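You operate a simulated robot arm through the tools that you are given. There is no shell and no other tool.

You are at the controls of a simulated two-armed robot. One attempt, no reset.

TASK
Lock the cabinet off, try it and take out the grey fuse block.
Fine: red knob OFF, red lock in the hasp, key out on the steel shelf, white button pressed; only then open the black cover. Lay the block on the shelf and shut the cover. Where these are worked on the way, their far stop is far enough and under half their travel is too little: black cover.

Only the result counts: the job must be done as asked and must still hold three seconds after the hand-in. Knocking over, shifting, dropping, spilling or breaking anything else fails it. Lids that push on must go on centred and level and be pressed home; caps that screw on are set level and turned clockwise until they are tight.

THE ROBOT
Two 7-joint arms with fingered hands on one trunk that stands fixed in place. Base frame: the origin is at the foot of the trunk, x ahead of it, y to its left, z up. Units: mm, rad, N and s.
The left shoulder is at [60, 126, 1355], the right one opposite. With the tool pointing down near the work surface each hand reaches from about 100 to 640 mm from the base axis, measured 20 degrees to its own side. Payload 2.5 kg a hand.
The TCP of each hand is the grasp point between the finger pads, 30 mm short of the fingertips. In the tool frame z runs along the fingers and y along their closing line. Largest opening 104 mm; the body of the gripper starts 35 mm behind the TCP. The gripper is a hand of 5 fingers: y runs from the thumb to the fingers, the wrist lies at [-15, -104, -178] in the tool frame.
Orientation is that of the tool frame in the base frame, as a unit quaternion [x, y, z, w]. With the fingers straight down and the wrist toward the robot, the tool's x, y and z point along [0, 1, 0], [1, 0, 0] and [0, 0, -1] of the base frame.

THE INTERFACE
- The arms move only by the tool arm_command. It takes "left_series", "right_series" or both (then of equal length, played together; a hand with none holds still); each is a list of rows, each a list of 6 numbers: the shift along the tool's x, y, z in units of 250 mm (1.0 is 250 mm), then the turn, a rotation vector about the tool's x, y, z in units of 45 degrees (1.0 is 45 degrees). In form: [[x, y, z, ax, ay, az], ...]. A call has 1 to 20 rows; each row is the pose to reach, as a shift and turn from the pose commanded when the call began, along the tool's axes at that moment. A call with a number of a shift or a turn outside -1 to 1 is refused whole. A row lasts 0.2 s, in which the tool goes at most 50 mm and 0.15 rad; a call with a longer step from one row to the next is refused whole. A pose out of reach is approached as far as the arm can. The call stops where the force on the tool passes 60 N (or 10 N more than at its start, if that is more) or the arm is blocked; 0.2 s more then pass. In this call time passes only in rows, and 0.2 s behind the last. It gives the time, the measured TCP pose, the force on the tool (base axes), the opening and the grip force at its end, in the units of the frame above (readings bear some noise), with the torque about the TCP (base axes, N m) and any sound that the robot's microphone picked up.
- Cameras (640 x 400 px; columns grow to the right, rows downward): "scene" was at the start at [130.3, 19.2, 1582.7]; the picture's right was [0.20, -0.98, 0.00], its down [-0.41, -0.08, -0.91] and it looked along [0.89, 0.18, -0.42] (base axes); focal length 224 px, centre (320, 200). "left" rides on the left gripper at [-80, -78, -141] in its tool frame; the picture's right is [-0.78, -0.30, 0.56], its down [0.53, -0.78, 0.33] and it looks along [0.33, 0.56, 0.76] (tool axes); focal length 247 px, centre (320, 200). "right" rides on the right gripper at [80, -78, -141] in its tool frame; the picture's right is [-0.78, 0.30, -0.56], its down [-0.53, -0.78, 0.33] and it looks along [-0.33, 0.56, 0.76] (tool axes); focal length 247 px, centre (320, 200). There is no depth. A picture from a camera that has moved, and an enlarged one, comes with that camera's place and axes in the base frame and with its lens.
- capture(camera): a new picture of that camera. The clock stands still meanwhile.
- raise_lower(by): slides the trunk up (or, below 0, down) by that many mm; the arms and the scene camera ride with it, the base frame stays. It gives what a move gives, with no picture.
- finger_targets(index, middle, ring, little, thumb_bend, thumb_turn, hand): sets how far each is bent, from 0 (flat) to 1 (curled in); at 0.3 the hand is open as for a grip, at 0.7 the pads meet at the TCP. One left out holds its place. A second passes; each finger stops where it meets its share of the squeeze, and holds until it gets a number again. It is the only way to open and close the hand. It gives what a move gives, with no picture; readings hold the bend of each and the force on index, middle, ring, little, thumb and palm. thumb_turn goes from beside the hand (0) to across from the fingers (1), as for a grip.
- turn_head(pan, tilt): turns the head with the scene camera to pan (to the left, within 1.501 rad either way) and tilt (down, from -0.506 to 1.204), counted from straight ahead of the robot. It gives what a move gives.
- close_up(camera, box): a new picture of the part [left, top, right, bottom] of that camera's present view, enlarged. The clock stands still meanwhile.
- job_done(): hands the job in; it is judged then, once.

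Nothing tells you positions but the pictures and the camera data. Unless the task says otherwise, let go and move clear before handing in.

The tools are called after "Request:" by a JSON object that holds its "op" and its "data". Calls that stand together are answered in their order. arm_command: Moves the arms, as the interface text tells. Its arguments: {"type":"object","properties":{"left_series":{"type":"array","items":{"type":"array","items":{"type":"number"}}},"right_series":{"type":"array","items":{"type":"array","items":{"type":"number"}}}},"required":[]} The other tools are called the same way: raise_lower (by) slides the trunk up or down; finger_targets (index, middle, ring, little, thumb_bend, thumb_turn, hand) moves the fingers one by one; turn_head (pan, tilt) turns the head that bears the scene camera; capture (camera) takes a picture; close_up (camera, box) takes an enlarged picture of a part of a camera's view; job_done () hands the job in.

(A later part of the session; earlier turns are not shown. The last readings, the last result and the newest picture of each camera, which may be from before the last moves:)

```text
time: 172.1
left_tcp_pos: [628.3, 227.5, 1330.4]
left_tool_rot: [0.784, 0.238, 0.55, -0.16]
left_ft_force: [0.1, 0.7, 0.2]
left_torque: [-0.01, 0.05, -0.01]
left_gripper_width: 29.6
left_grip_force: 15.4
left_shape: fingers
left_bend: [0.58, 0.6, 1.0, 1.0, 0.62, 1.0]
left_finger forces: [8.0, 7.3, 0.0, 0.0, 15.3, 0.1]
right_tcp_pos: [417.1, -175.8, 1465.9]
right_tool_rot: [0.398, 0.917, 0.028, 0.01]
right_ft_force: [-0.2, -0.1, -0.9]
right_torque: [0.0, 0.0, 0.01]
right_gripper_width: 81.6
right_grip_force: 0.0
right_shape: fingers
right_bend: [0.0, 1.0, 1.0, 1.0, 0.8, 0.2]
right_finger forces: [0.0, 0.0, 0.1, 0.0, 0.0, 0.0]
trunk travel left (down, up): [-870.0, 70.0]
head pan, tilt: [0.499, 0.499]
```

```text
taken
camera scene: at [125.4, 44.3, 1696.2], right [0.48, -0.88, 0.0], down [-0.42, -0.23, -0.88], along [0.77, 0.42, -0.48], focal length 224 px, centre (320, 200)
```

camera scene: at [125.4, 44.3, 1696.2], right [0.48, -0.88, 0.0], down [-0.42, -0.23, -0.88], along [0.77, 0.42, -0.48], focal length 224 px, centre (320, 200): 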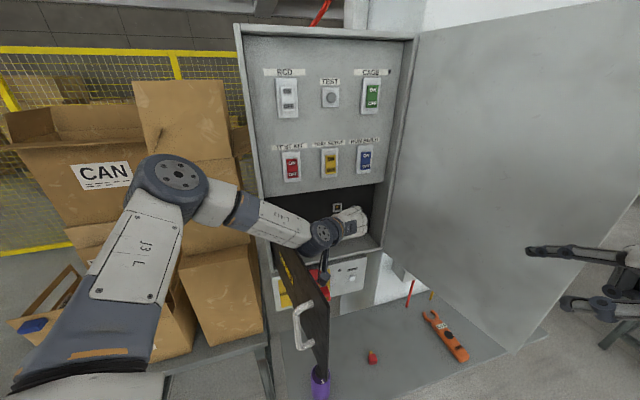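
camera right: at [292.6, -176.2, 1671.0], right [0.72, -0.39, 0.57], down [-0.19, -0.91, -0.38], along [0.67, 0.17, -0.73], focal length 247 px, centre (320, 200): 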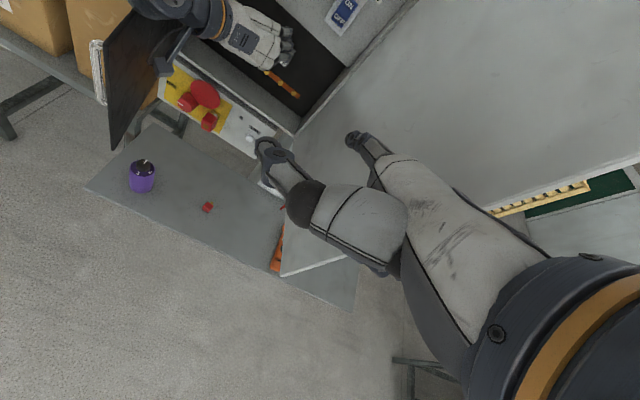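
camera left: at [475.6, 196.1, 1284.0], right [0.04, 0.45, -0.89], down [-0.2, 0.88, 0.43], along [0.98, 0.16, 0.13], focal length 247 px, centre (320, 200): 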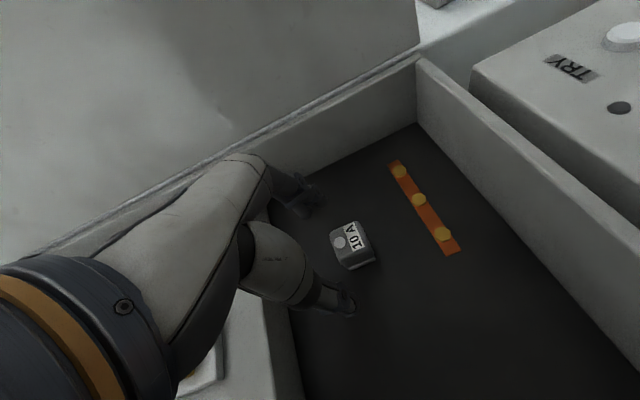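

The empty socket is visible on the back wall. I'll withdraw a little more, then lift high above the cover.

Request:
{"op": "arm_command", "data": {"left_series": [[-0.0136, 0.0071, -0.037, 0, 0, 0], [-0.0272, 0.0143, -0.0739, 0, 0, 0], [-0.0408, 0.0214, -0.1109, 0, 0, 0]]}}

Request:
{"op": "raise_lower", "data": {"by": 30}}

Request:
{"op": "capture", "data": {"camera": "scene"}}

Request:
{"op": "capture", "data": {"camera": "left"}}

```text
time: 172.9
left_tcp_pos: [609.7, 207.5, 1332.9]
left_tool_rot: [0.783, 0.239, 0.552, -0.16]
left_ft_force: [-0.5, 0.0, 0.0]
left_torque: [0.0, 0.02, 0.03]
left_gripper_width: 29.5
left_grip_force: 15.1
left_shape: fingers
left_bend: [0.58, 0.6, 1.0, 1.0, 0.62, 1.0]
left_finger forces: [8.0, 7.3, 0.0, 0.0, 15.3, 0.0]
right_tcp_pos: [419.0, -177.2, 1465.1]
right_tool_rot: [0.398, 0.917, 0.026, 0.009]
right_ft_force: [-0.5, 0.0, -0.1]
right_torque: [0.01, 0.01, 0.0]
right_gripper_width: 81.7
right_grip_force: 0.2
right_shape: fingers
right_bend: [0.0, 1.0, 1.0, 1.0, 0.8, 0.2]
right_finger forces: [0.0, 0.0, 0.0, 0.0, 0.0, 0.0]
trunk travel left (down, up): [-870.0, 70.0]
head pan, tilt: [0.499, 0.499]
```

```text
time: 173.6
left_tcp_pos: [600.2, 205.8, 1359.3]
left_tool_rot: [0.787, 0.235, 0.548, -0.161]
left_ft_force: [-0.3, -0.4, -0.1]
left_torque: [0.0, -0.02, 0.01]
left_gripper_width: 29.7
left_grip_force: 15.7
left_shape: fingers
left_bend: [0.58, 0.6, 1.0, 1.0, 0.62, 1.0]
left_finger forces: [8.0, 7.3, 0.1, 0.0, 15.3, 0.0]
right_tcp_pos: [412.6, -176.6, 1496.2]
right_tool_rot: [0.398, 0.917, 0.028, 0.012]
right_ft_force: [-0.3, -0.6, -0.4]
right_torque: [0.01, 0.01, 0.03]
right_gripper_width: 81.5
right_grip_force: 0.1
right_shape: fingers
right_bend: [0.0, 1.0, 1.0, 1.0, 0.8, 0.2]
right_finger forces: [0.0, 0.0, 0.0, 0.1, 0.1, 0.0]
trunk travel left (down, up): [-900.0, 40.0]
head pan, tilt: [0.499, 0.499]
```

```text
taken
camera scene: at [121.5, 43.5, 1726.2], right [0.48, -0.88, 0.0], down [-0.42, -0.23, -0.88], along [0.77, 0.42, -0.48], focal length 224 px, centre (320, 200)
```

scene: 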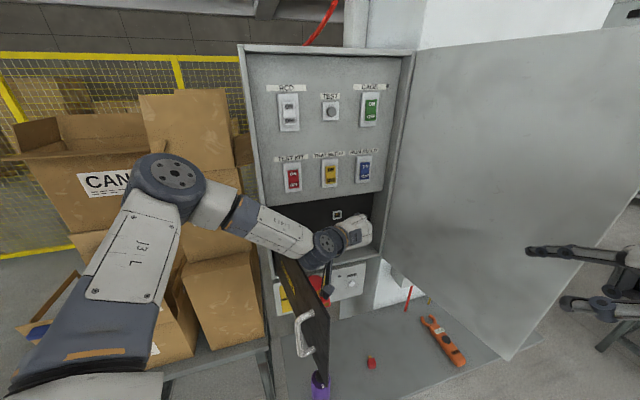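

```text
taken
camera left: at [423.9, 183.5, 1333.0], right [0.05, 0.38, -0.92], down [-0.01, 0.92, 0.38], along [1.0, -0.01, 0.05], focal length 247 px, centre (320, 200)
```

left: 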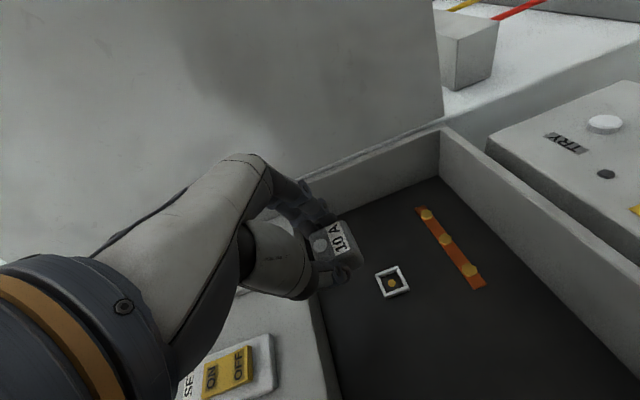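

Load is off now and the block is secure. I'll raise to the top and move the hand up and back, clear of the breakers and the cover.

Request:
{"op": "raise_lower", "data": {"by": 38}}

Request:
{"op": "arm_command", "data": {"left_series": [[0.02, 0.01, -0.07, 0, 0, 0], [0.08, 0.03, -0.15, 0, 0, 0], [0.16, 0.03, -0.22, 0, 0, 0], [0.24, 0.033, -0.26, 0, 0, 0], [0.322, 0.033, -0.285, 0, 0, 0]]}}

Request:
{"op": "capture", "data": {"camera": "scene"}}

Request:
{"op": "capture", "data": {"camera": "right"}}

```text
time: 174.4
left_tcp_pos: [598.7, 206.0, 1398.3]
left_tool_rot: [0.785, 0.236, 0.55, -0.159]
left_ft_force: [0.0, 0.0, 0.0]
left_torque: [-0.04, 0.02, 0.04]
left_gripper_width: 29.6
left_grip_force: 16.0
left_shape: fingers
left_bend: [0.58, 0.6, 1.0, 1.0, 0.62, 1.0]
left_finger forces: [8.0, 7.3, 0.0, 0.1, 15.2, 0.0]
right_tcp_pos: [412.0, -176.2, 1535.3]
right_tool_rot: [0.398, 0.917, 0.027, 0.01]
right_ft_force: [-0.5, 0.6, -1.2]
right_torque: [-0.02, -0.04, 0.0]
right_gripper_width: 81.2
right_grip_force: 0.0
right_shape: fingers
right_bend: [0.0, 1.0, 1.0, 1.0, 0.8, 0.2]
right_finger forces: [0.0, 0.0, 0.1, 0.0, 0.0, 0.0]
trunk travel left (down, up): [-938.0, 2.0]
head pan, tilt: [0.499, 0.499]
```

```text
time: 175.6
left_tcp_pos: [570.2, 178.2, 1498.2]
left_tool_rot: [0.786, 0.236, 0.549, -0.16]
left_ft_force: [0.1, 0.0, -1.2]
left_torque: [-0.01, -0.02, 0.0]
left_gripper_width: 29.6
left_grip_force: 15.4
left_shape: fingers
left_bend: [0.58, 0.6, 1.0, 1.0, 0.62, 1.0]
left_finger forces: [7.8, 7.2, 0.0, 0.0, 15.2, 0.1]
right_tcp_pos: [411.3, -176.1, 1536.2]
right_tool_rot: [0.398, 0.917, 0.027, 0.012]
right_ft_force: [0.5, -0.5, 0.4]
right_torque: [-0.01, 0.01, -0.02]
right_gripper_width: 81.8
right_grip_force: 0.1
right_shape: fingers
right_bend: [0.0, 1.0, 1.0, 1.0, 0.8, 0.2]
right_finger forces: [0.0, 0.1, 0.0, 0.1, 0.0, 0.0]
trunk travel left (down, up): [-938.0, 2.0]
head pan, tilt: [0.499, 0.499]
```

```text
taken
camera scene: at [119.6, 44.3, 1764.5], right [0.48, -0.88, 0.0], down [-0.42, -0.23, -0.88], along [0.77, 0.42, -0.48], focal length 224 px, centre (320, 200)
```

scene: 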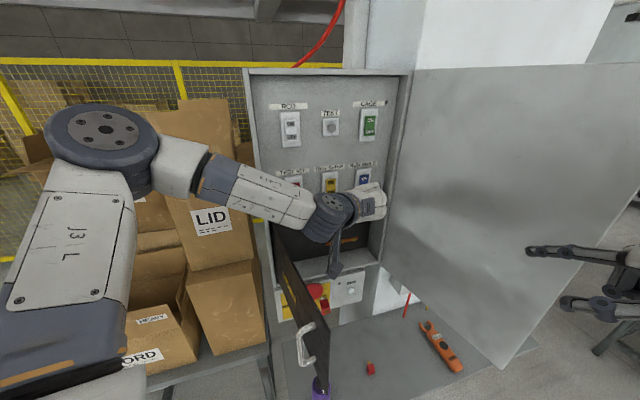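

```text
taken
camera right: at [292.1, -176.4, 1673.0], right [0.72, -0.39, 0.57], down [-0.19, -0.91, -0.38], along [0.67, 0.17, -0.73], focal length 247 px, centre (320, 200)
```

right: 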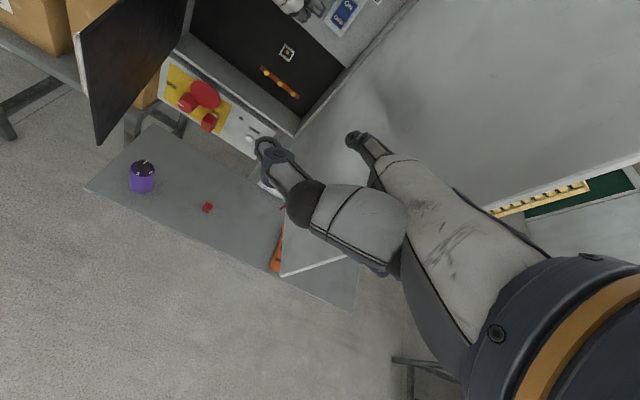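

The block is held high and safe and the cover is at its stop. I'll fold the left arm in to the robot's side of the cover's free edge, so I can come straight down past it to the shelf.

Request:
{"op": "arm_command", "data": {"left_series": [[-0.037, 0.019, -0.101, 0, 0, 0], [-0.075, 0.037, -0.203, 0, 0, 0], [-0.112, 0.056, -0.304, 0, 0, 0], [-0.15, 0.074, -0.405, 0, 0, 0]]}}

Request:
{"op": "capture", "data": {"camera": "scene"}}

Request:
{"op": "capture", "data": {"camera": "right"}}

Request:
{"op": "capture", "data": {"camera": "left"}}

```text
time: 176.6
left_tcp_pos: [489.5, 104.4, 1498.6]
left_tool_rot: [0.785, 0.237, 0.549, -0.159]
left_ft_force: [-0.1, 0.3, -0.5]
left_torque: [-0.02, -0.03, -0.03]
left_gripper_width: 29.5
left_grip_force: 14.7
left_shape: fingers
left_bend: [0.58, 0.6, 1.0, 1.0, 0.62, 1.0]
left_finger forces: [7.8, 7.2, 0.1, 0.1, 15.0, 0.0]
right_tcp_pos: [411.5, -175.6, 1537.0]
right_tool_rot: [0.399, 0.917, 0.027, 0.011]
right_ft_force: [0.2, 0.2, -0.1]
right_torque: [0.01, 0.01, 0.0]
right_gripper_width: 81.8
right_grip_force: 0.1
right_shape: fingers
right_bend: [0.0, 1.0, 1.0, 1.0, 0.8, 0.2]
right_finger forces: [0.0, 0.1, 0.0, 0.0, 0.0, 0.0]
trunk travel left (down, up): [-938.0, 2.0]
head pan, tilt: [0.499, 0.499]
```

```text
taken
camera scene: at [119.7, 44.1, 1764.5], right [0.48, -0.88, 0.0], down [-0.42, -0.23, -0.88], along [0.77, 0.42, -0.48], focal length 224 px, centre (320, 200)
```

scene: 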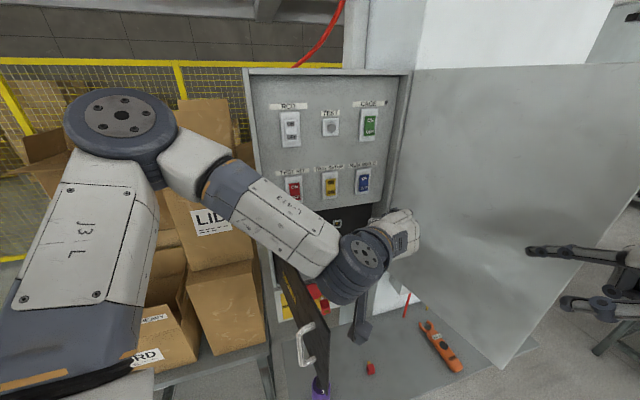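

```text
taken
camera right: at [292.2, -176.5, 1673.0], right [0.72, -0.39, 0.57], down [-0.19, -0.91, -0.38], along [0.67, 0.17, -0.73], focal length 247 px, centre (320, 200)
```

right: 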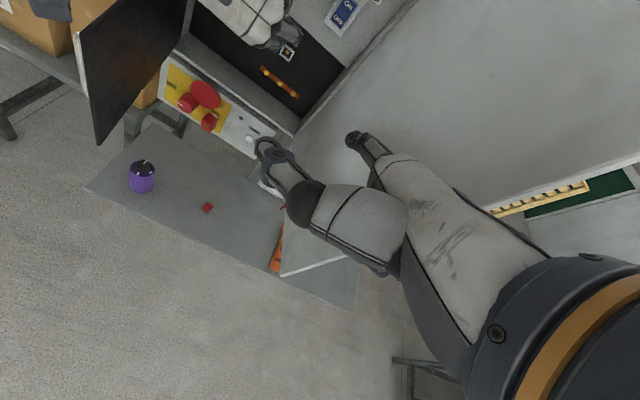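

```text
taken
camera left: at [313.6, 81.6, 1472.3], right [0.06, 0.38, -0.92], down [-0.01, 0.92, 0.38], along [1.0, -0.01, 0.06], focal length 247 px, centre (320, 200)
```

left: 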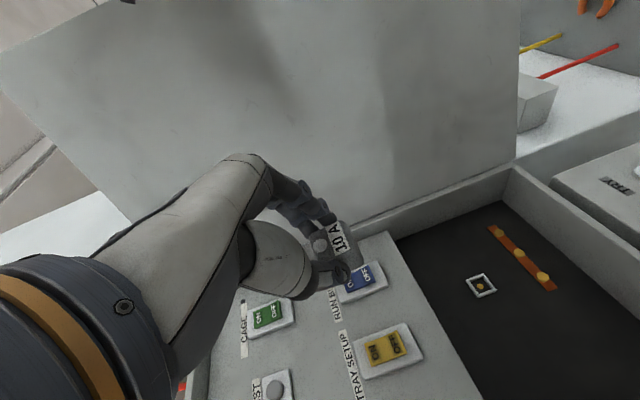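

The wrist would pass too close to the cover's edge coming down, so I'll shift 40 mm further right first.

Request:
{"op": "arm_command", "data": {"left_series": [[-0.025, 0.054, -0.067, 0, 0, 0], [-0.05, 0.107, -0.133, 0, 0, 0]]}}

Request:
{"op": "raise_lower", "data": {"by": -100}}

Request:
{"op": "capture", "data": {"camera": "scene"}}

Request:
{"op": "capture", "data": {"camera": "right"}}

```text
time: 177.2
left_tcp_pos: [475.3, 64.1, 1499.0]
left_tool_rot: [0.786, 0.236, 0.549, -0.16]
left_ft_force: [-0.5, 0.5, 0.4]
left_torque: [-0.05, 0.03, 0.01]
left_gripper_width: 29.7
left_grip_force: 14.7
left_shape: fingers
left_bend: [0.58, 0.6, 1.0, 1.0, 0.62, 1.0]
left_finger forces: [7.6, 7.0, 0.0, 0.0, 14.7, 0.0]
right_tcp_pos: [412.4, -176.0, 1535.6]
right_tool_rot: [0.398, 0.917, 0.028, 0.011]
right_ft_force: [-0.1, -0.2, -0.5]
right_torque: [0.0, -0.02, 0.0]
right_gripper_width: 81.6
right_grip_force: 0.1
right_shape: fingers
right_bend: [0.0, 1.0, 1.0, 1.0, 0.8, 0.2]
right_finger forces: [0.1, 0.0, 0.0, 0.0, 0.0, 0.0]
trunk travel left (down, up): [-938.0, 2.0]
head pan, tilt: [0.499, 0.499]
```

```text
time: 178.6
left_tcp_pos: [475.4, 63.3, 1397.5]
left_tool_rot: [0.786, 0.236, 0.549, -0.16]
left_ft_force: [0.6, 0.4, -0.4]
left_torque: [-0.02, 0.02, 0.05]
left_gripper_width: 29.2
left_grip_force: 14.7
left_shape: fingers
left_bend: [0.58, 0.6, 1.0, 1.0, 0.62, 1.0]
left_finger forces: [7.7, 7.1, 0.0, 0.0, 14.7, 0.0]
right_tcp_pos: [411.2, -176.5, 1435.4]
right_tool_rot: [0.398, 0.917, 0.027, 0.012]
right_ft_force: [1.0, -0.5, -0.1]
right_torque: [-0.02, 0.02, -0.01]
right_gripper_width: 81.7
right_grip_force: 0.0
right_shape: fingers
right_bend: [0.0, 1.0, 1.0, 1.0, 0.8, 0.2]
right_finger forces: [0.0, 0.0, 0.0, 0.1, 0.0, 0.1]
trunk travel left (down, up): [-838.0, 102.0]
head pan, tilt: [0.499, 0.499]
```

```text
taken
camera scene: at [119.7, 44.4, 1664.5], right [0.48, -0.88, 0.0], down [-0.42, -0.23, -0.88], along [0.77, 0.42, -0.48], focal length 224 px, centre (320, 200)
```

scene: 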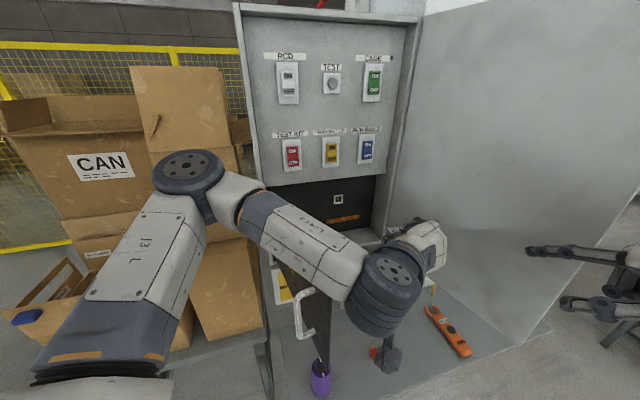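

```text
taken
camera right: at [292.2, -176.2, 1573.1], right [0.72, -0.39, 0.57], down [-0.19, -0.91, -0.38], along [0.67, 0.17, -0.73], focal length 247 px, centre (320, 200)
```

right: 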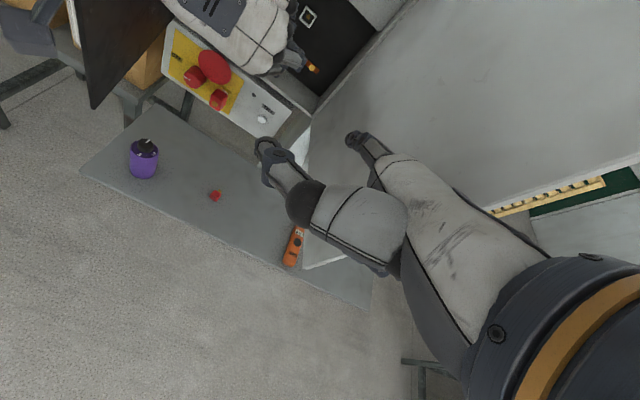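

Clearance to the cover's free edge is about 15 mm and nothing is touching. I'll continue down in steps, checking for any trunk deflection.

Request:
{"op": "raise_lower", "data": {"by": -80}}

Request:
{"op": "close_up", "data": {"camera": "scene", "box": [200, 120, 440, 370]}}

Request:
{"op": "close_up", "data": {"camera": "right", "box": [0, 0, 320, 200]}}

```text
time: 179.7
left_tcp_pos: [475.1, 63.9, 1317.9]
left_tool_rot: [0.786, 0.235, 0.549, -0.159]
left_ft_force: [0.9, 0.2, -0.4]
left_torque: [0.04, 0.0, -0.01]
left_gripper_width: 29.4
left_grip_force: 14.8
left_shape: fingers
left_bend: [0.58, 0.6, 1.0, 1.0, 0.62, 1.0]
left_finger forces: [7.6, 7.1, 0.0, 0.0, 14.6, 0.0]
right_tcp_pos: [412.0, -176.3, 1357.9]
right_tool_rot: [0.399, 0.916, 0.027, 0.012]
right_ft_force: [-0.9, -0.4, -0.3]
right_torque: [0.03, -0.03, -0.02]
right_gripper_width: 81.7
right_grip_force: 0.0
right_shape: fingers
right_bend: [0.0, 1.0, 1.0, 1.0, 0.8, 0.2]
right_finger forces: [0.0, 0.0, 0.1, 0.0, 0.0, 0.1]
trunk travel left (down, up): [-758.0, 182.0]
head pan, tilt: [0.499, 0.499]
```

```text
1.60 times, centred on (320, 245) of scene
camera zoom: at [119.7, 44.5, 1584.5], right [0.48, -0.88, 0.0], down [-0.42, -0.23, -0.88], along [0.77, 0.42, -0.48], focal length 358 px, centre (320, 128)
```

zoom: 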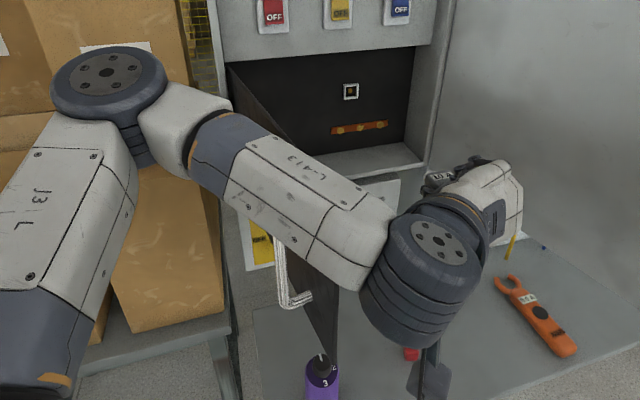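

```text
2.00 times, centred on (160, 100) of right
camera zoom: at [292.2, -176.2, 1493.1], right [0.72, -0.39, 0.57], down [-0.19, -0.91, -0.38], along [0.67, 0.17, -0.73], focal length 494 px, centre (640, 400)
```

zoom: 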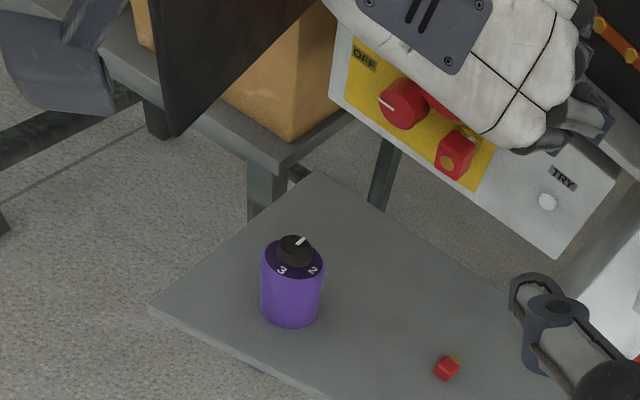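

Still clear with no deflection. Continuing down.

Request:
{"op": "raise_lower", "data": {"by": -100}}

Request:
{"op": "capture", "data": {"camera": "scene"}}

Request:
{"op": "capture", "data": {"camera": "right"}}

```text
time: 181.1
left_tcp_pos: [476.3, 64.0, 1218.5]
left_tool_rot: [0.785, 0.235, 0.55, -0.159]
left_ft_force: [-0.1, 0.0, -1.0]
left_torque: [-0.02, 0.0, 0.05]
left_gripper_width: 29.6
left_grip_force: 13.9
left_shape: fingers
left_bend: [0.58, 0.6, 1.0, 1.0, 0.62, 1.0]
left_finger forces: [7.6, 7.1, 0.0, 0.0, 14.7, 0.0]
right_tcp_pos: [412.5, -176.5, 1256.4]
right_tool_rot: [0.399, 0.917, 0.027, 0.012]
right_ft_force: [-0.8, -0.7, 0.0]
right_torque: [-0.01, 0.03, 0.01]
right_gripper_width: 81.8
right_grip_force: 0.1
right_shape: fingers
right_bend: [0.0, 1.0, 1.0, 1.0, 0.8, 0.2]
right_finger forces: [0.0, 0.0, 0.0, 0.1, 0.0, 0.0]
trunk travel left (down, up): [-658.0, 282.0]
head pan, tilt: [0.499, 0.499]
```

```text
taken
camera scene: at [119.7, 44.5, 1484.5], right [0.48, -0.88, 0.0], down [-0.42, -0.23, -0.88], along [0.77, 0.42, -0.48], focal length 224 px, centre (320, 200)
```

scene: 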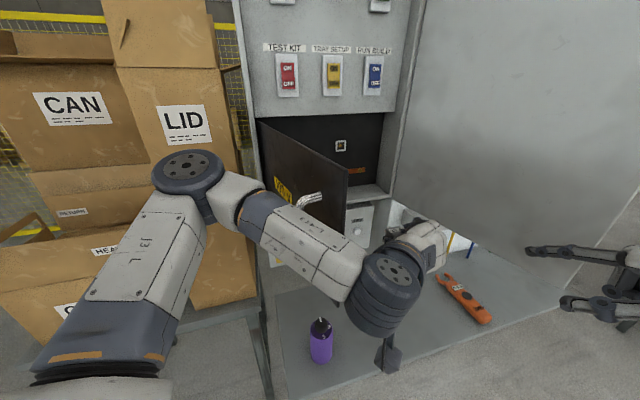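

```text
taken
camera right: at [292.2, -176.2, 1393.1], right [0.72, -0.39, 0.57], down [-0.19, -0.91, -0.38], along [0.67, 0.17, -0.73], focal length 247 px, centre (320, 200)
```

right: 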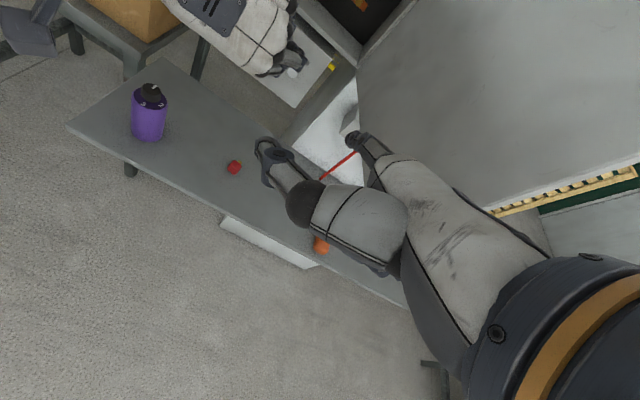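

No contact. Continuing down.

Request:
{"op": "raise_lower", "data": {"by": -100}}

Request:
{"op": "raise_lower", "data": {"by": -100}}

Request:
{"op": "capture", "data": {"camera": "scene"}}

Request:
{"op": "capture", "data": {"camera": "left"}}

Request:
{"op": "capture", "data": {"camera": "right"}}

```text
time: 182.4
left_tcp_pos: [475.3, 63.9, 1117.7]
left_tool_rot: [0.786, 0.235, 0.549, -0.159]
left_ft_force: [-1.1, -0.1, -0.2]
left_torque: [0.02, 0.01, 0.0]
left_gripper_width: 29.6
left_grip_force: 14.9
left_shape: fingers
left_bend: [0.58, 0.6, 1.0, 1.0, 0.62, 1.0]
left_finger forces: [7.6, 7.1, 0.1, 0.0, 14.7, 0.0]
right_tcp_pos: [411.4, -175.8, 1156.8]
right_tool_rot: [0.399, 0.916, 0.027, 0.012]
right_ft_force: [-0.7, -0.1, 0.5]
right_torque: [0.0, 0.03, -0.03]
right_gripper_width: 81.7
right_grip_force: 0.0
right_shape: fingers
right_bend: [0.0, 1.0, 1.0, 1.0, 0.8, 0.2]
right_finger forces: [0.0, 0.1, 0.1, 0.0, 0.0, 0.0]
trunk travel left (down, up): [-558.0, 382.0]
head pan, tilt: [0.499, 0.499]
```

```text
time: 183.7
left_tcp_pos: [475.1, 62.4, 1018.0]
left_tool_rot: [0.786, 0.235, 0.549, -0.159]
left_ft_force: [-0.7, 0.3, -0.8]
left_torque: [-0.01, 0.0, 0.01]
left_gripper_width: 29.3
left_grip_force: 14.5
left_shape: fingers
left_bend: [0.58, 0.6, 1.0, 1.0, 0.62, 1.0]
left_finger forces: [7.5, 7.2, 0.0, 0.0, 14.8, 0.0]
right_tcp_pos: [411.4, -176.5, 1055.6]
right_tool_rot: [0.398, 0.917, 0.028, 0.012]
right_ft_force: [-0.2, -0.1, 0.2]
right_torque: [-0.01, 0.01, 0.0]
right_gripper_width: 81.4
right_grip_force: 0.2
right_shape: fingers
right_bend: [0.0, 1.0, 1.0, 1.0, 0.8, 0.2]
right_finger forces: [0.2, 0.0, 0.0, 0.0, 0.1, 0.1]
trunk travel left (down, up): [-458.0, 482.0]
head pan, tilt: [0.499, 0.499]
```

```text
taken
camera scene: at [119.7, 44.5, 1284.5], right [0.48, -0.88, 0.0], down [-0.42, -0.23, -0.88], along [0.77, 0.42, -0.48], focal length 224 px, centre (320, 200)
```

scene: 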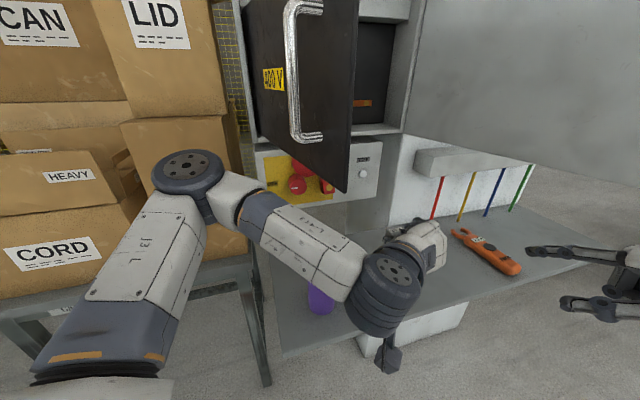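

```text
taken
camera left: at [298.9, 41.4, 992.5], right [0.06, 0.38, -0.92], down [-0.01, 0.92, 0.38], along [1.0, -0.01, 0.06], focal length 247 px, centre (320, 200)
```

left: 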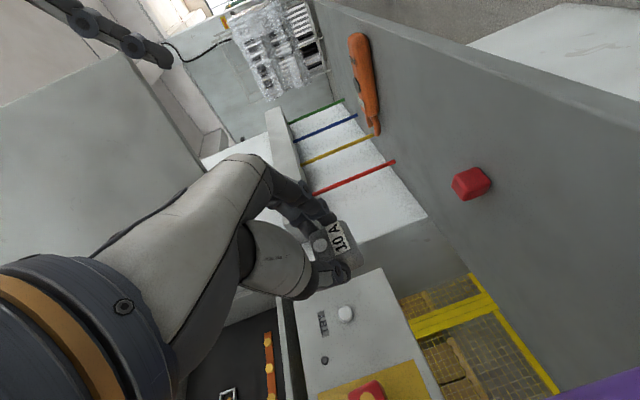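

```text
taken
camera right: at [292.2, -176.2, 1193.1], right [0.72, -0.39, 0.57], down [-0.19, -0.91, -0.38], along [0.67, 0.17, -0.73], focal length 247 px, centre (320, 200)
```

right: 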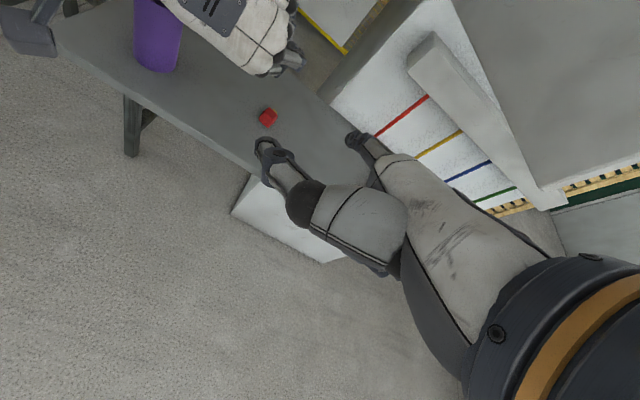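

I'm now below the cover's bottom edge with the block still gripped. I'll go down a bit more, then forward over the shelf to a clear spot left of the key.

Request:
{"op": "raise_lower", "data": {"by": -70}}

Request:
{"op": "arm_command", "data": {"left_series": [[0.02, -0.011, 0.055, 0, 0, 0], [0.04, -0.021, 0.111, 0, 0, 0], [0.061, -0.032, 0.166, 0, 0, 0]]}}

Request:
{"op": "capture", "data": {"camera": "scene"}}

Request:
{"op": "capture", "data": {"camera": "left"}}

Request:
{"op": "close_up", "data": {"camera": "right", "box": [60, 0, 340, 160]}}

```text
time: 184.8
left_tcp_pos: [474.3, 63.8, 948.9]
left_tool_rot: [0.785, 0.236, 0.55, -0.159]
left_ft_force: [-0.4, 0.5, -0.2]
left_torque: [0.01, -0.01, -0.01]
left_gripper_width: 29.5
left_grip_force: 14.6
left_shape: fingers
left_bend: [0.58, 0.6, 1.0, 1.0, 0.62, 1.0]
left_finger forces: [7.6, 7.0, 0.1, 0.0, 14.8, 0.0]
right_tcp_pos: [411.1, -176.1, 985.4]
right_tool_rot: [0.398, 0.917, 0.027, 0.011]
right_ft_force: [0.8, -0.3, 0.3]
right_torque: [0.01, -0.03, -0.01]
right_gripper_width: 81.5
right_grip_force: 0.0
right_shape: fingers
right_bend: [0.0, 1.0, 1.0, 1.0, 0.8, 0.2]
right_finger forces: [0.0, 0.1, 0.0, 0.0, 0.1, 0.1]
trunk travel left (down, up): [-388.0, 552.0]
head pan, tilt: [0.499, 0.499]
```

```text
time: 185.6
left_tcp_pos: [507.2, 95.0, 947.9]
left_tool_rot: [0.786, 0.235, 0.55, -0.159]
left_ft_force: [-0.8, 0.6, -1.8]
left_torque: [-0.01, 0.02, -0.01]
left_gripper_width: 29.6
left_grip_force: 14.5
left_shape: fingers
left_bend: [0.58, 0.6, 1.0, 1.0, 0.62, 1.0]
left_finger forces: [7.6, 7.1, 0.0, 0.0, 14.6, 0.1]
right_tcp_pos: [412.4, -175.4, 985.9]
right_tool_rot: [0.399, 0.916, 0.028, 0.011]
right_ft_force: [0.1, -0.1, -0.1]
right_torque: [0.02, -0.01, -0.02]
right_gripper_width: 81.6
right_grip_force: 0.1
right_shape: fingers
right_bend: [0.0, 1.0, 1.0, 1.0, 0.8, 0.2]
right_finger forces: [0.0, 0.0, 0.0, 0.0, 0.1, 0.0]
trunk travel left (down, up): [-388.0, 552.0]
head pan, tilt: [0.499, 0.499]
```

```text
taken
camera scene: at [119.8, 44.5, 1214.5], right [0.48, -0.88, 0.0], down [-0.42, -0.23, -0.88], along [0.77, 0.42, -0.48], focal length 224 px, centre (320, 200)
```

scene: 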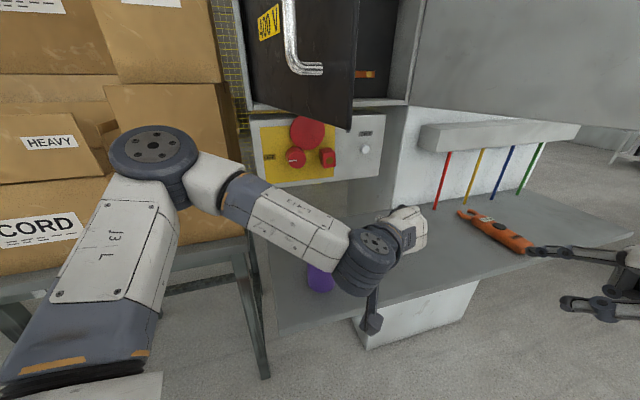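

```text
taken
camera left: at [332.3, 72.2, 922.1], right [0.06, 0.38, -0.92], down [-0.01, 0.93, 0.38], along [1.0, -0.01, 0.06], focal length 247 px, centre (320, 200)
```

left: 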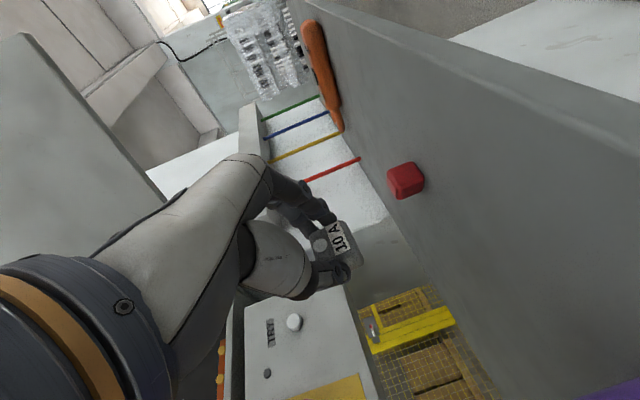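

```text
2.29 times, centred on (200, 80) of right
camera zoom: at [292.3, -176.2, 1123.0], right [0.72, -0.39, 0.57], down [-0.19, -0.91, -0.38], along [0.67, 0.17, -0.73], focal length 564 px, centre (594, 474)
```

zoom: 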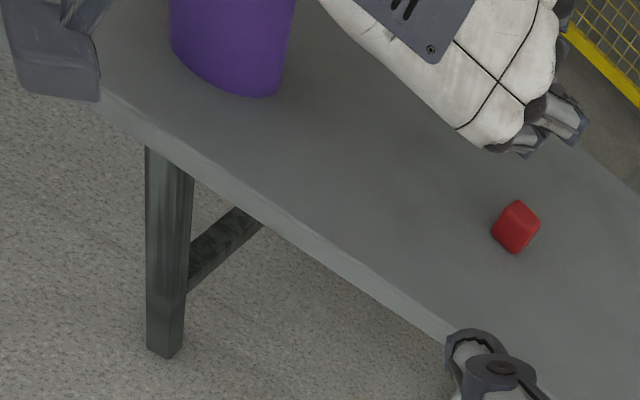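

Everything is clear: the bottle is more than 40 mm from the forearm and the key is well away. I'll lower toward the shelf and then step down by force.

Request:
{"op": "raise_lower", "data": {"by": -48}}

Request:
{"op": "raise_lower", "data": {"by": -6}}

Request:
{"op": "raise_lower", "data": {"by": -4}}

Request:
{"op": "close_up", "data": {"camera": "left", "box": [230, 130, 450, 310]}}

Request:
{"op": "close_up", "data": {"camera": "right", "box": [160, 0, 320, 100]}}

```text
time: 186.5
left_tcp_pos: [508.3, 94.4, 900.3]
left_tool_rot: [0.786, 0.235, 0.55, -0.159]
left_ft_force: [0.5, -0.3, -0.6]
left_torque: [-0.02, -0.01, 0.0]
left_gripper_width: 29.4
left_grip_force: 14.7
left_shape: fingers
left_bend: [0.58, 0.6, 1.0, 1.0, 0.62, 1.0]
left_finger forces: [7.5, 7.0, 0.1, 0.0, 14.6, 0.0]
right_tcp_pos: [412.3, -176.9, 937.9]
right_tool_rot: [0.399, 0.916, 0.027, 0.012]
right_ft_force: [0.7, -0.6, 0.4]
right_torque: [0.0, -0.04, 0.02]
right_gripper_width: 81.6
right_grip_force: 0.0
right_shape: fingers
right_bend: [0.0, 1.0, 1.0, 1.0, 0.8, 0.2]
right_finger forces: [0.1, 0.0, 0.0, 0.0, 0.0, 0.1]
trunk travel left (down, up): [-340.0, 600.0]
head pan, tilt: [0.499, 0.499]
```

```text
time: 187.1
left_tcp_pos: [506.9, 95.1, 894.7]
left_tool_rot: [0.785, 0.236, 0.55, -0.159]
left_ft_force: [-0.4, 0.3, -0.4]
left_torque: [0.0, -0.01, 0.0]
left_gripper_width: 29.4
left_grip_force: 14.4
left_shape: fingers
left_bend: [0.58, 0.6, 1.0, 1.0, 0.62, 1.0]
left_finger forces: [7.5, 7.1, 0.0, 0.0, 14.6, 0.0]
right_tcp_pos: [412.7, -177.0, 932.2]
right_tool_rot: [0.399, 0.917, 0.027, 0.012]
right_ft_force: [0.6, -0.4, -1.0]
right_torque: [0.01, -0.02, 0.01]
right_gripper_width: 81.6
right_grip_force: 0.0
right_shape: fingers
right_bend: [0.0, 1.0, 1.0, 1.0, 0.8, 0.2]
right_finger forces: [0.0, 0.0, 0.0, 0.0, 0.0, 0.0]
trunk travel left (down, up): [-334.0, 606.0]
head pan, tilt: [0.499, 0.499]
```

```text
time: 187.6
left_tcp_pos: [508.4, 95.0, 890.4]
left_tool_rot: [0.786, 0.235, 0.55, -0.159]
left_ft_force: [0.6, 0.3, -1.1]
left_torque: [0.03, -0.01, 0.02]
left_gripper_width: 29.4
left_grip_force: 15.1
left_shape: fingers
left_bend: [0.58, 0.6, 1.0, 1.0, 0.62, 1.0]
left_finger forces: [7.4, 7.2, 0.1, 0.0, 14.6, 0.0]
right_tcp_pos: [411.9, -176.4, 927.1]
right_tool_rot: [0.398, 0.917, 0.027, 0.011]
right_ft_force: [-0.4, 0.0, 0.4]
right_torque: [-0.01, -0.02, -0.02]
right_gripper_width: 81.7
right_grip_force: 0.0
right_shape: fingers
right_bend: [0.0, 1.0, 1.0, 1.0, 0.8, 0.2]
right_finger forces: [0.0, 0.1, 0.0, 0.0, 0.0, 0.0]
trunk travel left (down, up): [-330.0, 610.0]
head pan, tilt: [0.499, 0.499]
```

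```text
2.22 times, centred on (340, 220) of left
camera zoom: at [332.2, 72.1, 864.1], right [0.06, 0.38, -0.92], down [-0.01, 0.92, 0.38], along [1.0, -0.01, 0.06], focal length 549 px, centre (276, 156)
```

zoom: 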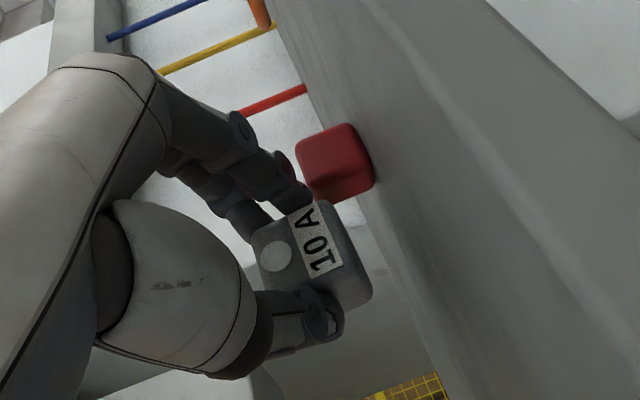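

```text
4.00 times, centred on (240, 50) of right
camera zoom: at [292.3, -176.2, 1065.0], right [0.72, -0.39, 0.57], down [-0.19, -0.91, -0.38], along [0.67, 0.17, -0.73], focal length 988 px, centre (640, 800)
```

zoom: 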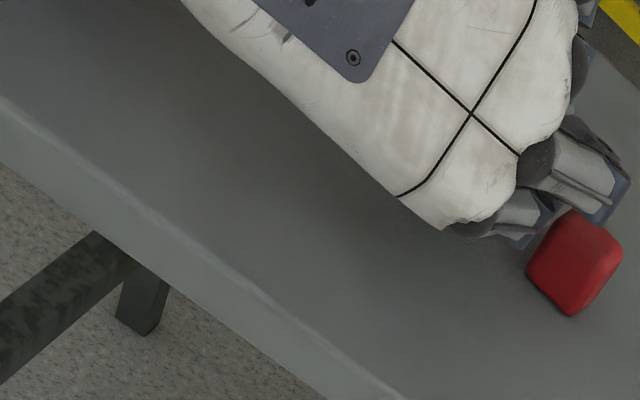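

The key is too close to where the fingers would open, so I'll move 35 mm back toward the robot and 8 mm left before setting the block down.

Request:
{"op": "arm_command", "data": {"left_series": [[-0.025, -0.004, -0.067, 0, 0, 0], [-0.049, -0.007, -0.134, 0, 0, 0]]}}

Request:
{"op": "raise_lower", "data": {"by": -3}}

Request:
{"op": "raise_lower", "data": {"by": -2}}

Request:
{"op": "close_up", "data": {"camera": "left", "box": [230, 130, 450, 310]}}

Request:
{"op": "close_up", "data": {"camera": "right", "box": [120, 0, 340, 120]}}

```text
time: 188.2
left_tcp_pos: [476.2, 75.8, 889.2]
left_tool_rot: [0.786, 0.236, 0.549, -0.16]
left_ft_force: [-0.4, 0.4, -0.1]
left_torque: [-0.03, 0.02, 0.02]
left_gripper_width: 29.3
left_grip_force: 14.8
left_shape: fingers
left_bend: [0.58, 0.6, 1.0, 1.0, 0.62, 1.0]
left_finger forces: [7.5, 7.0, 0.0, 0.1, 14.6, 0.0]
right_tcp_pos: [411.2, -176.3, 927.9]
right_tool_rot: [0.398, 0.917, 0.028, 0.011]
right_ft_force: [0.4, -0.7, -1.1]
right_torque: [-0.01, -0.06, -0.01]
right_gripper_width: 81.7
right_grip_force: 0.1
right_shape: fingers
right_bend: [0.0, 1.0, 1.0, 1.0, 0.8, 0.2]
right_finger forces: [0.0, 0.0, 0.1, 0.0, 0.0, 0.0]
trunk travel left (down, up): [-330.0, 610.0]
head pan, tilt: [0.499, 0.499]
```

```text
time: 188.7
left_tcp_pos: [477.4, 75.8, 885.8]
left_tool_rot: [0.786, 0.236, 0.549, -0.159]
left_ft_force: [0.2, 0.1, -0.6]
left_torque: [0.0, -0.02, -0.02]
left_gripper_width: 29.8
left_grip_force: 14.5
left_shape: fingers
left_bend: [0.58, 0.6, 1.0, 1.0, 0.62, 1.0]
left_finger forces: [7.4, 7.1, 0.0, 0.0, 14.7, 0.1]
right_tcp_pos: [412.0, -175.4, 924.7]
right_tool_rot: [0.398, 0.917, 0.027, 0.011]
right_ft_force: [0.6, -1.1, -0.6]
right_torque: [0.02, -0.01, -0.01]
right_gripper_width: 81.8
right_grip_force: 0.0
right_shape: fingers
right_bend: [0.0, 1.0, 1.0, 1.0, 0.8, 0.2]
right_finger forces: [0.0, 0.0, 0.0, 0.0, 0.0, 0.0]
trunk travel left (down, up): [-327.0, 613.0]
head pan, tilt: [0.499, 0.499]
```

```text
time: 189.2
left_tcp_pos: [478.1, 76.5, 885.5]
left_tool_rot: [0.786, 0.236, 0.549, -0.159]
left_ft_force: [0.5, 0.5, 0.4]
left_torque: [-0.03, 0.01, 0.02]
left_gripper_width: 29.4
left_grip_force: 14.8
left_shape: fingers
left_bend: [0.58, 0.6, 1.0, 1.0, 0.62, 1.0]
left_finger forces: [7.5, 7.1, 0.1, 0.0, 14.6, 0.0]
right_tcp_pos: [412.8, -175.4, 923.1]
right_tool_rot: [0.399, 0.916, 0.027, 0.011]
right_ft_force: [0.2, 0.0, -0.5]
right_torque: [-0.02, 0.0, -0.02]
right_gripper_width: 81.5
right_grip_force: 0.1
right_shape: fingers
right_bend: [0.0, 1.0, 1.0, 1.0, 0.8, 0.2]
right_finger forces: [0.0, 0.0, 0.0, 0.1, 0.0, 0.0]
trunk travel left (down, up): [-325.0, 615.0]
head pan, tilt: [0.499, 0.499]
```

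```text
2.22 times, centred on (340, 220) of left
camera zoom: at [301.6, 54.1, 859.5], right [0.06, 0.38, -0.92], down [-0.01, 0.92, 0.38], along [1.0, -0.01, 0.06], focal length 549 px, centre (276, 156)
```

zoom: 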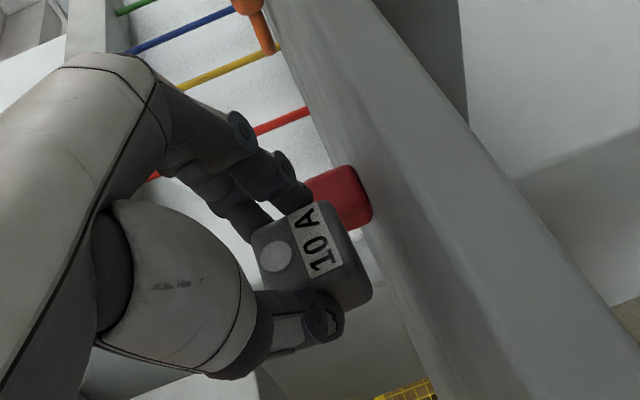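

```text
2.91 times, centred on (230, 60) of right
camera zoom: at [292.3, -176.2, 1060.0], right [0.72, -0.39, 0.57], down [-0.19, -0.91, -0.38], along [0.67, 0.17, -0.73], focal length 718 px, centre (582, 607)
```

zoom: 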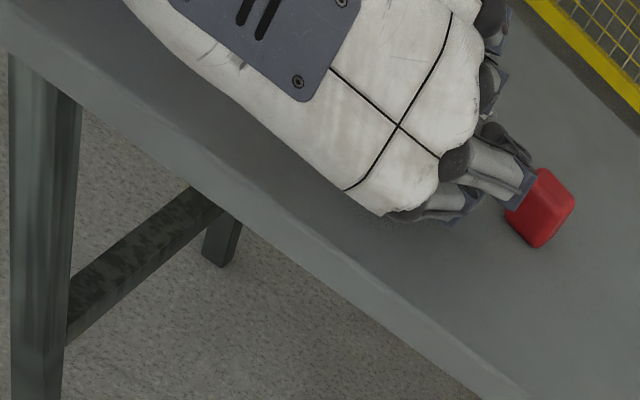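

Fingers have about 12 mm to the key even when open. I'll continue down in small steps to contact.

Request:
{"op": "raise_lower", "data": {"by": -3}}

Request:
{"op": "raise_lower", "data": {"by": -2}}

Request:
{"op": "raise_lower", "data": {"by": -2}}

```text
time: 189.8
left_tcp_pos: [477.1, 75.5, 882.7]
left_tool_rot: [0.786, 0.235, 0.549, -0.159]
left_ft_force: [0.7, -0.4, 0.5]
left_torque: [-0.06, 0.01, 0.01]
left_gripper_width: 29.7
left_grip_force: 14.7
left_shape: fingers
left_bend: [0.58, 0.6, 1.0, 1.0, 0.62, 1.0]
left_finger forces: [7.5, 7.1, 0.1, 0.0, 14.6, 0.0]
right_tcp_pos: [412.0, -177.3, 919.8]
right_tool_rot: [0.399, 0.917, 0.028, 0.012]
right_ft_force: [0.0, -0.6, -0.4]
right_torque: [0.02, -0.04, 0.03]
right_gripper_width: 81.5
right_grip_force: 0.1
right_shape: fingers
right_bend: [0.0, 1.0, 1.0, 1.0, 0.8, 0.2]
right_finger forces: [0.1, 0.0, 0.0, 0.1, 0.0, 0.0]
trunk travel left (down, up): [-322.0, 618.0]
head pan, tilt: [0.499, 0.499]
```

```text
time: 190.3
left_tcp_pos: [477.1, 75.9, 880.2]
left_tool_rot: [0.786, 0.235, 0.549, -0.159]
left_ft_force: [-0.8, 0.3, 0.7]
left_torque: [-0.02, 0.0, 0.0]
left_gripper_width: 29.6
left_grip_force: 14.3
left_shape: fingers
left_bend: [0.58, 0.6, 1.0, 1.0, 0.62, 1.0]
left_finger forces: [7.6, 7.2, 0.0, 0.1, 14.5, 0.0]
right_tcp_pos: [411.3, -174.9, 918.2]
right_tool_rot: [0.399, 0.917, 0.027, 0.011]
right_ft_force: [-0.9, -0.3, -0.5]
right_torque: [0.01, 0.0, -0.03]
right_gripper_width: 81.8
right_grip_force: 0.0
right_shape: fingers
right_bend: [0.0, 1.0, 1.0, 1.0, 0.8, 0.2]
right_finger forces: [0.0, 0.0, 0.1, 0.0, 0.0, 0.1]
trunk travel left (down, up): [-320.0, 620.0]
head pan, tilt: [0.499, 0.499]
```

```text
time: 190.8
left_tcp_pos: [476.8, 76.6, 878.5]
left_tool_rot: [0.785, 0.236, 0.55, -0.159]
left_ft_force: [0.2, -0.1, -0.3]
left_torque: [0.01, 0.02, 0.0]
left_gripper_width: 29.6
left_grip_force: 14.8
left_shape: fingers
left_bend: [0.58, 0.6, 1.0, 1.0, 0.62, 1.0]
left_finger forces: [7.5, 7.2, 0.1, 0.0, 14.5, 0.1]
right_tcp_pos: [412.7, -175.2, 917.0]
right_tool_rot: [0.398, 0.917, 0.028, 0.011]
right_ft_force: [-0.2, 0.2, 0.9]
right_torque: [-0.03, -0.01, -0.01]
right_gripper_width: 81.6
right_grip_force: 0.0
right_shape: fingers
right_bend: [0.0, 1.0, 1.0, 1.0, 0.8, 0.2]
right_finger forces: [0.1, 0.0, 0.1, 0.0, 0.0, 0.0]
trunk travel left (down, up): [-318.0, 622.0]
head pan, tilt: [0.499, 0.499]
```

Request:
{"op": "raise_lower", "data": {"by": -2}}

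Request:
{"op": "raise_lower", "data": {"by": -2}}

Request:
{"op": "raise_lower", "data": {"by": -2}}

Request:
{"op": "close_up", "data": {"camera": "left", "box": [230, 130, 450, 310]}}

```text
time: 191.3
left_tcp_pos: [478.0, 76.6, 875.7]
left_tool_rot: [0.786, 0.236, 0.549, -0.159]
left_ft_force: [0.3, -0.1, 0.0]
left_torque: [-0.03, 0.01, 0.02]
left_gripper_width: 29.4
left_grip_force: 14.3
left_shape: fingers
left_bend: [0.58, 0.6, 1.0, 1.0, 0.62, 1.0]
left_finger forces: [7.4, 7.2, 0.0, 0.1, 14.6, 0.0]
right_tcp_pos: [411.6, -177.2, 913.9]
right_tool_rot: [0.399, 0.917, 0.027, 0.011]
right_ft_force: [0.0, 0.6, -0.2]
right_torque: [-0.01, 0.0, -0.01]
right_gripper_width: 81.7
right_grip_force: 0.0
right_shape: fingers
right_bend: [0.0, 1.0, 1.0, 1.0, 0.8, 0.2]
right_finger forces: [0.0, 0.0, 0.0, 0.0, 0.0, 0.1]
trunk travel left (down, up): [-316.0, 624.0]
head pan, tilt: [0.499, 0.499]
```

```text
time: 191.8
left_tcp_pos: [478.9, 77.7, 873.7]
left_tool_rot: [0.786, 0.235, 0.549, -0.159]
left_ft_force: [0.4, 0.8, -0.3]
left_torque: [0.01, -0.01, 0.02]
left_gripper_width: 29.5
left_grip_force: 14.1
left_shape: fingers
left_bend: [0.58, 0.6, 1.0, 1.0, 0.62, 1.0]
left_finger forces: [7.5, 7.1, 0.1, 0.0, 14.6, 0.0]
right_tcp_pos: [411.9, -176.7, 912.2]
right_tool_rot: [0.399, 0.917, 0.027, 0.011]
right_ft_force: [-0.7, 0.4, 0.2]
right_torque: [0.01, -0.01, -0.01]
right_gripper_width: 81.5
right_grip_force: 0.2
right_shape: fingers
right_bend: [0.0, 1.0, 1.0, 1.0, 0.8, 0.2]
right_finger forces: [0.0, 0.0, 0.0, 0.1, 0.0, 0.0]
trunk travel left (down, up): [-314.0, 626.0]
head pan, tilt: [0.499, 0.499]
```

```text
time: 192.3
left_tcp_pos: [477.2, 76.1, 870.9]
left_tool_rot: [0.785, 0.235, 0.55, -0.159]
left_ft_force: [0.0, -0.2, -0.6]
left_torque: [-0.03, 0.04, -0.03]
left_gripper_width: 29.3
left_grip_force: 14.1
left_shape: fingers
left_bend: [0.58, 0.6, 1.0, 1.0, 0.62, 1.0]
left_finger forces: [7.4, 7.1, 0.0, 0.1, 14.6, 0.0]
right_tcp_pos: [411.3, -175.0, 909.5]
right_tool_rot: [0.398, 0.917, 0.028, 0.011]
right_ft_force: [0.2, 0.2, -0.4]
right_torque: [-0.02, 0.0, 0.01]
right_gripper_width: 81.4
right_grip_force: 0.0
right_shape: fingers
right_bend: [0.0, 1.0, 1.0, 1.0, 0.8, 0.2]
right_finger forces: [0.0, 0.1, 0.1, 0.0, 0.0, 0.0]
trunk travel left (down, up): [-312.0, 628.0]
head pan, tilt: [0.499, 0.499]
```

```text
2.22 times, centred on (340, 220) of left
camera zoom: at [301.6, 54.1, 846.5], right [0.06, 0.38, -0.92], down [-0.01, 0.92, 0.38], along [1.0, -0.01, 0.06], focal length 549 px, centre (276, 156)
```

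zoom: 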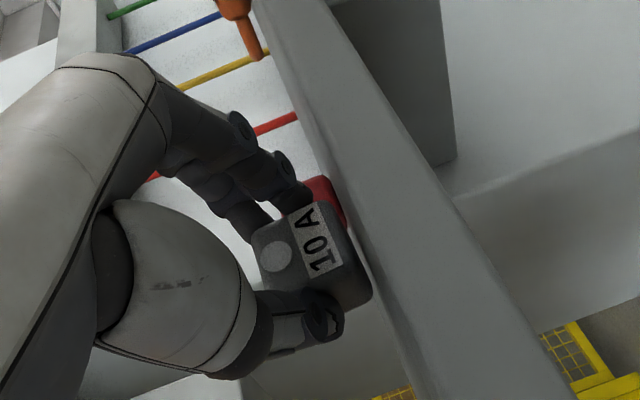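

The camera is nearly level with the shelf and shows the block just above it. A few more millimetres.

Request:
{"op": "raise_lower", "data": {"by": -2}}

Request:
{"op": "raise_lower", "data": {"by": -2}}

Request:
{"op": "raise_lower", "data": {"by": -2}}

```text
time: 192.9
left_tcp_pos: [477.7, 75.6, 870.8]
left_tool_rot: [0.785, 0.236, 0.55, -0.16]
left_ft_force: [-0.9, -0.9, -0.1]
left_torque: [0.06, 0.03, 0.06]
left_gripper_width: 29.4
left_grip_force: 15.1
left_shape: fingers
left_bend: [0.58, 0.6, 1.0, 1.0, 0.62, 1.0]
left_finger forces: [7.3, 7.4, 0.1, 0.0, 14.8, 0.0]
right_tcp_pos: [411.7, -176.3, 908.0]
right_tool_rot: [0.398, 0.917, 0.027, 0.012]
right_ft_force: [0.1, 0.5, 0.2]
right_torque: [-0.01, -0.05, 0.0]
right_gripper_width: 81.7
right_grip_force: 0.1
right_shape: fingers
right_bend: [0.0, 1.0, 1.0, 1.0, 0.8, 0.2]
right_finger forces: [0.0, 0.0, 0.0, 0.0, 0.1, 0.1]
trunk travel left (down, up): [-310.0, 630.0]
head pan, tilt: [0.499, 0.499]
```

```text
time: 193.4
left_tcp_pos: [477.1, 76.5, 868.3]
left_tool_rot: [0.786, 0.236, 0.549, -0.159]
left_ft_force: [-0.6, -0.8, 1.6]
left_torque: [0.06, -0.02, -0.02]
left_gripper_width: 29.5
left_grip_force: 15.5
left_shape: fingers
left_bend: [0.58, 0.59, 1.0, 1.0, 0.62, 1.0]
left_finger forces: [7.2, 8.4, 0.1, 0.0, 15.5, 0.0]
right_tcp_pos: [411.8, -175.5, 905.6]
right_tool_rot: [0.399, 0.916, 0.027, 0.013]
right_ft_force: [-0.4, 0.0, 0.8]
right_torque: [0.04, 0.0, 0.0]
right_gripper_width: 81.9
right_grip_force: 0.1
right_shape: fingers
right_bend: [0.0, 1.0, 1.0, 1.0, 0.8, 0.2]
right_finger forces: [0.1, 0.0, 0.0, 0.1, 0.0, 0.1]
trunk travel left (down, up): [-308.0, 632.0]
head pan, tilt: [0.499, 0.499]
```

```text
time: 193.9
left_tcp_pos: [478.0, 76.4, 866.8]
left_tool_rot: [0.785, 0.236, 0.551, -0.16]
left_ft_force: [-0.2, -1.0, 6.3]
left_torque: [0.1, -0.15, 0.03]
left_gripper_width: 29.7
left_grip_force: 15.9
left_shape: fingers
left_bend: [0.58, 0.59, 1.0, 1.0, 0.62, 1.0]
left_finger forces: [7.3, 8.6, 0.0, 0.1, 15.5, 0.0]
right_tcp_pos: [411.3, -175.5, 904.7]
right_tool_rot: [0.399, 0.916, 0.028, 0.012]
right_ft_force: [-0.6, -0.8, 0.3]
right_torque: [0.0, 0.01, -0.04]
right_gripper_width: 81.7
right_grip_force: 0.1
right_shape: fingers
right_bend: [0.0, 1.0, 1.0, 1.0, 0.8, 0.2]
right_finger forces: [0.0, 0.0, 0.0, 0.0, 0.0, 0.0]
trunk travel left (down, up): [-306.0, 634.0]
head pan, tilt: [0.499, 0.499]
```

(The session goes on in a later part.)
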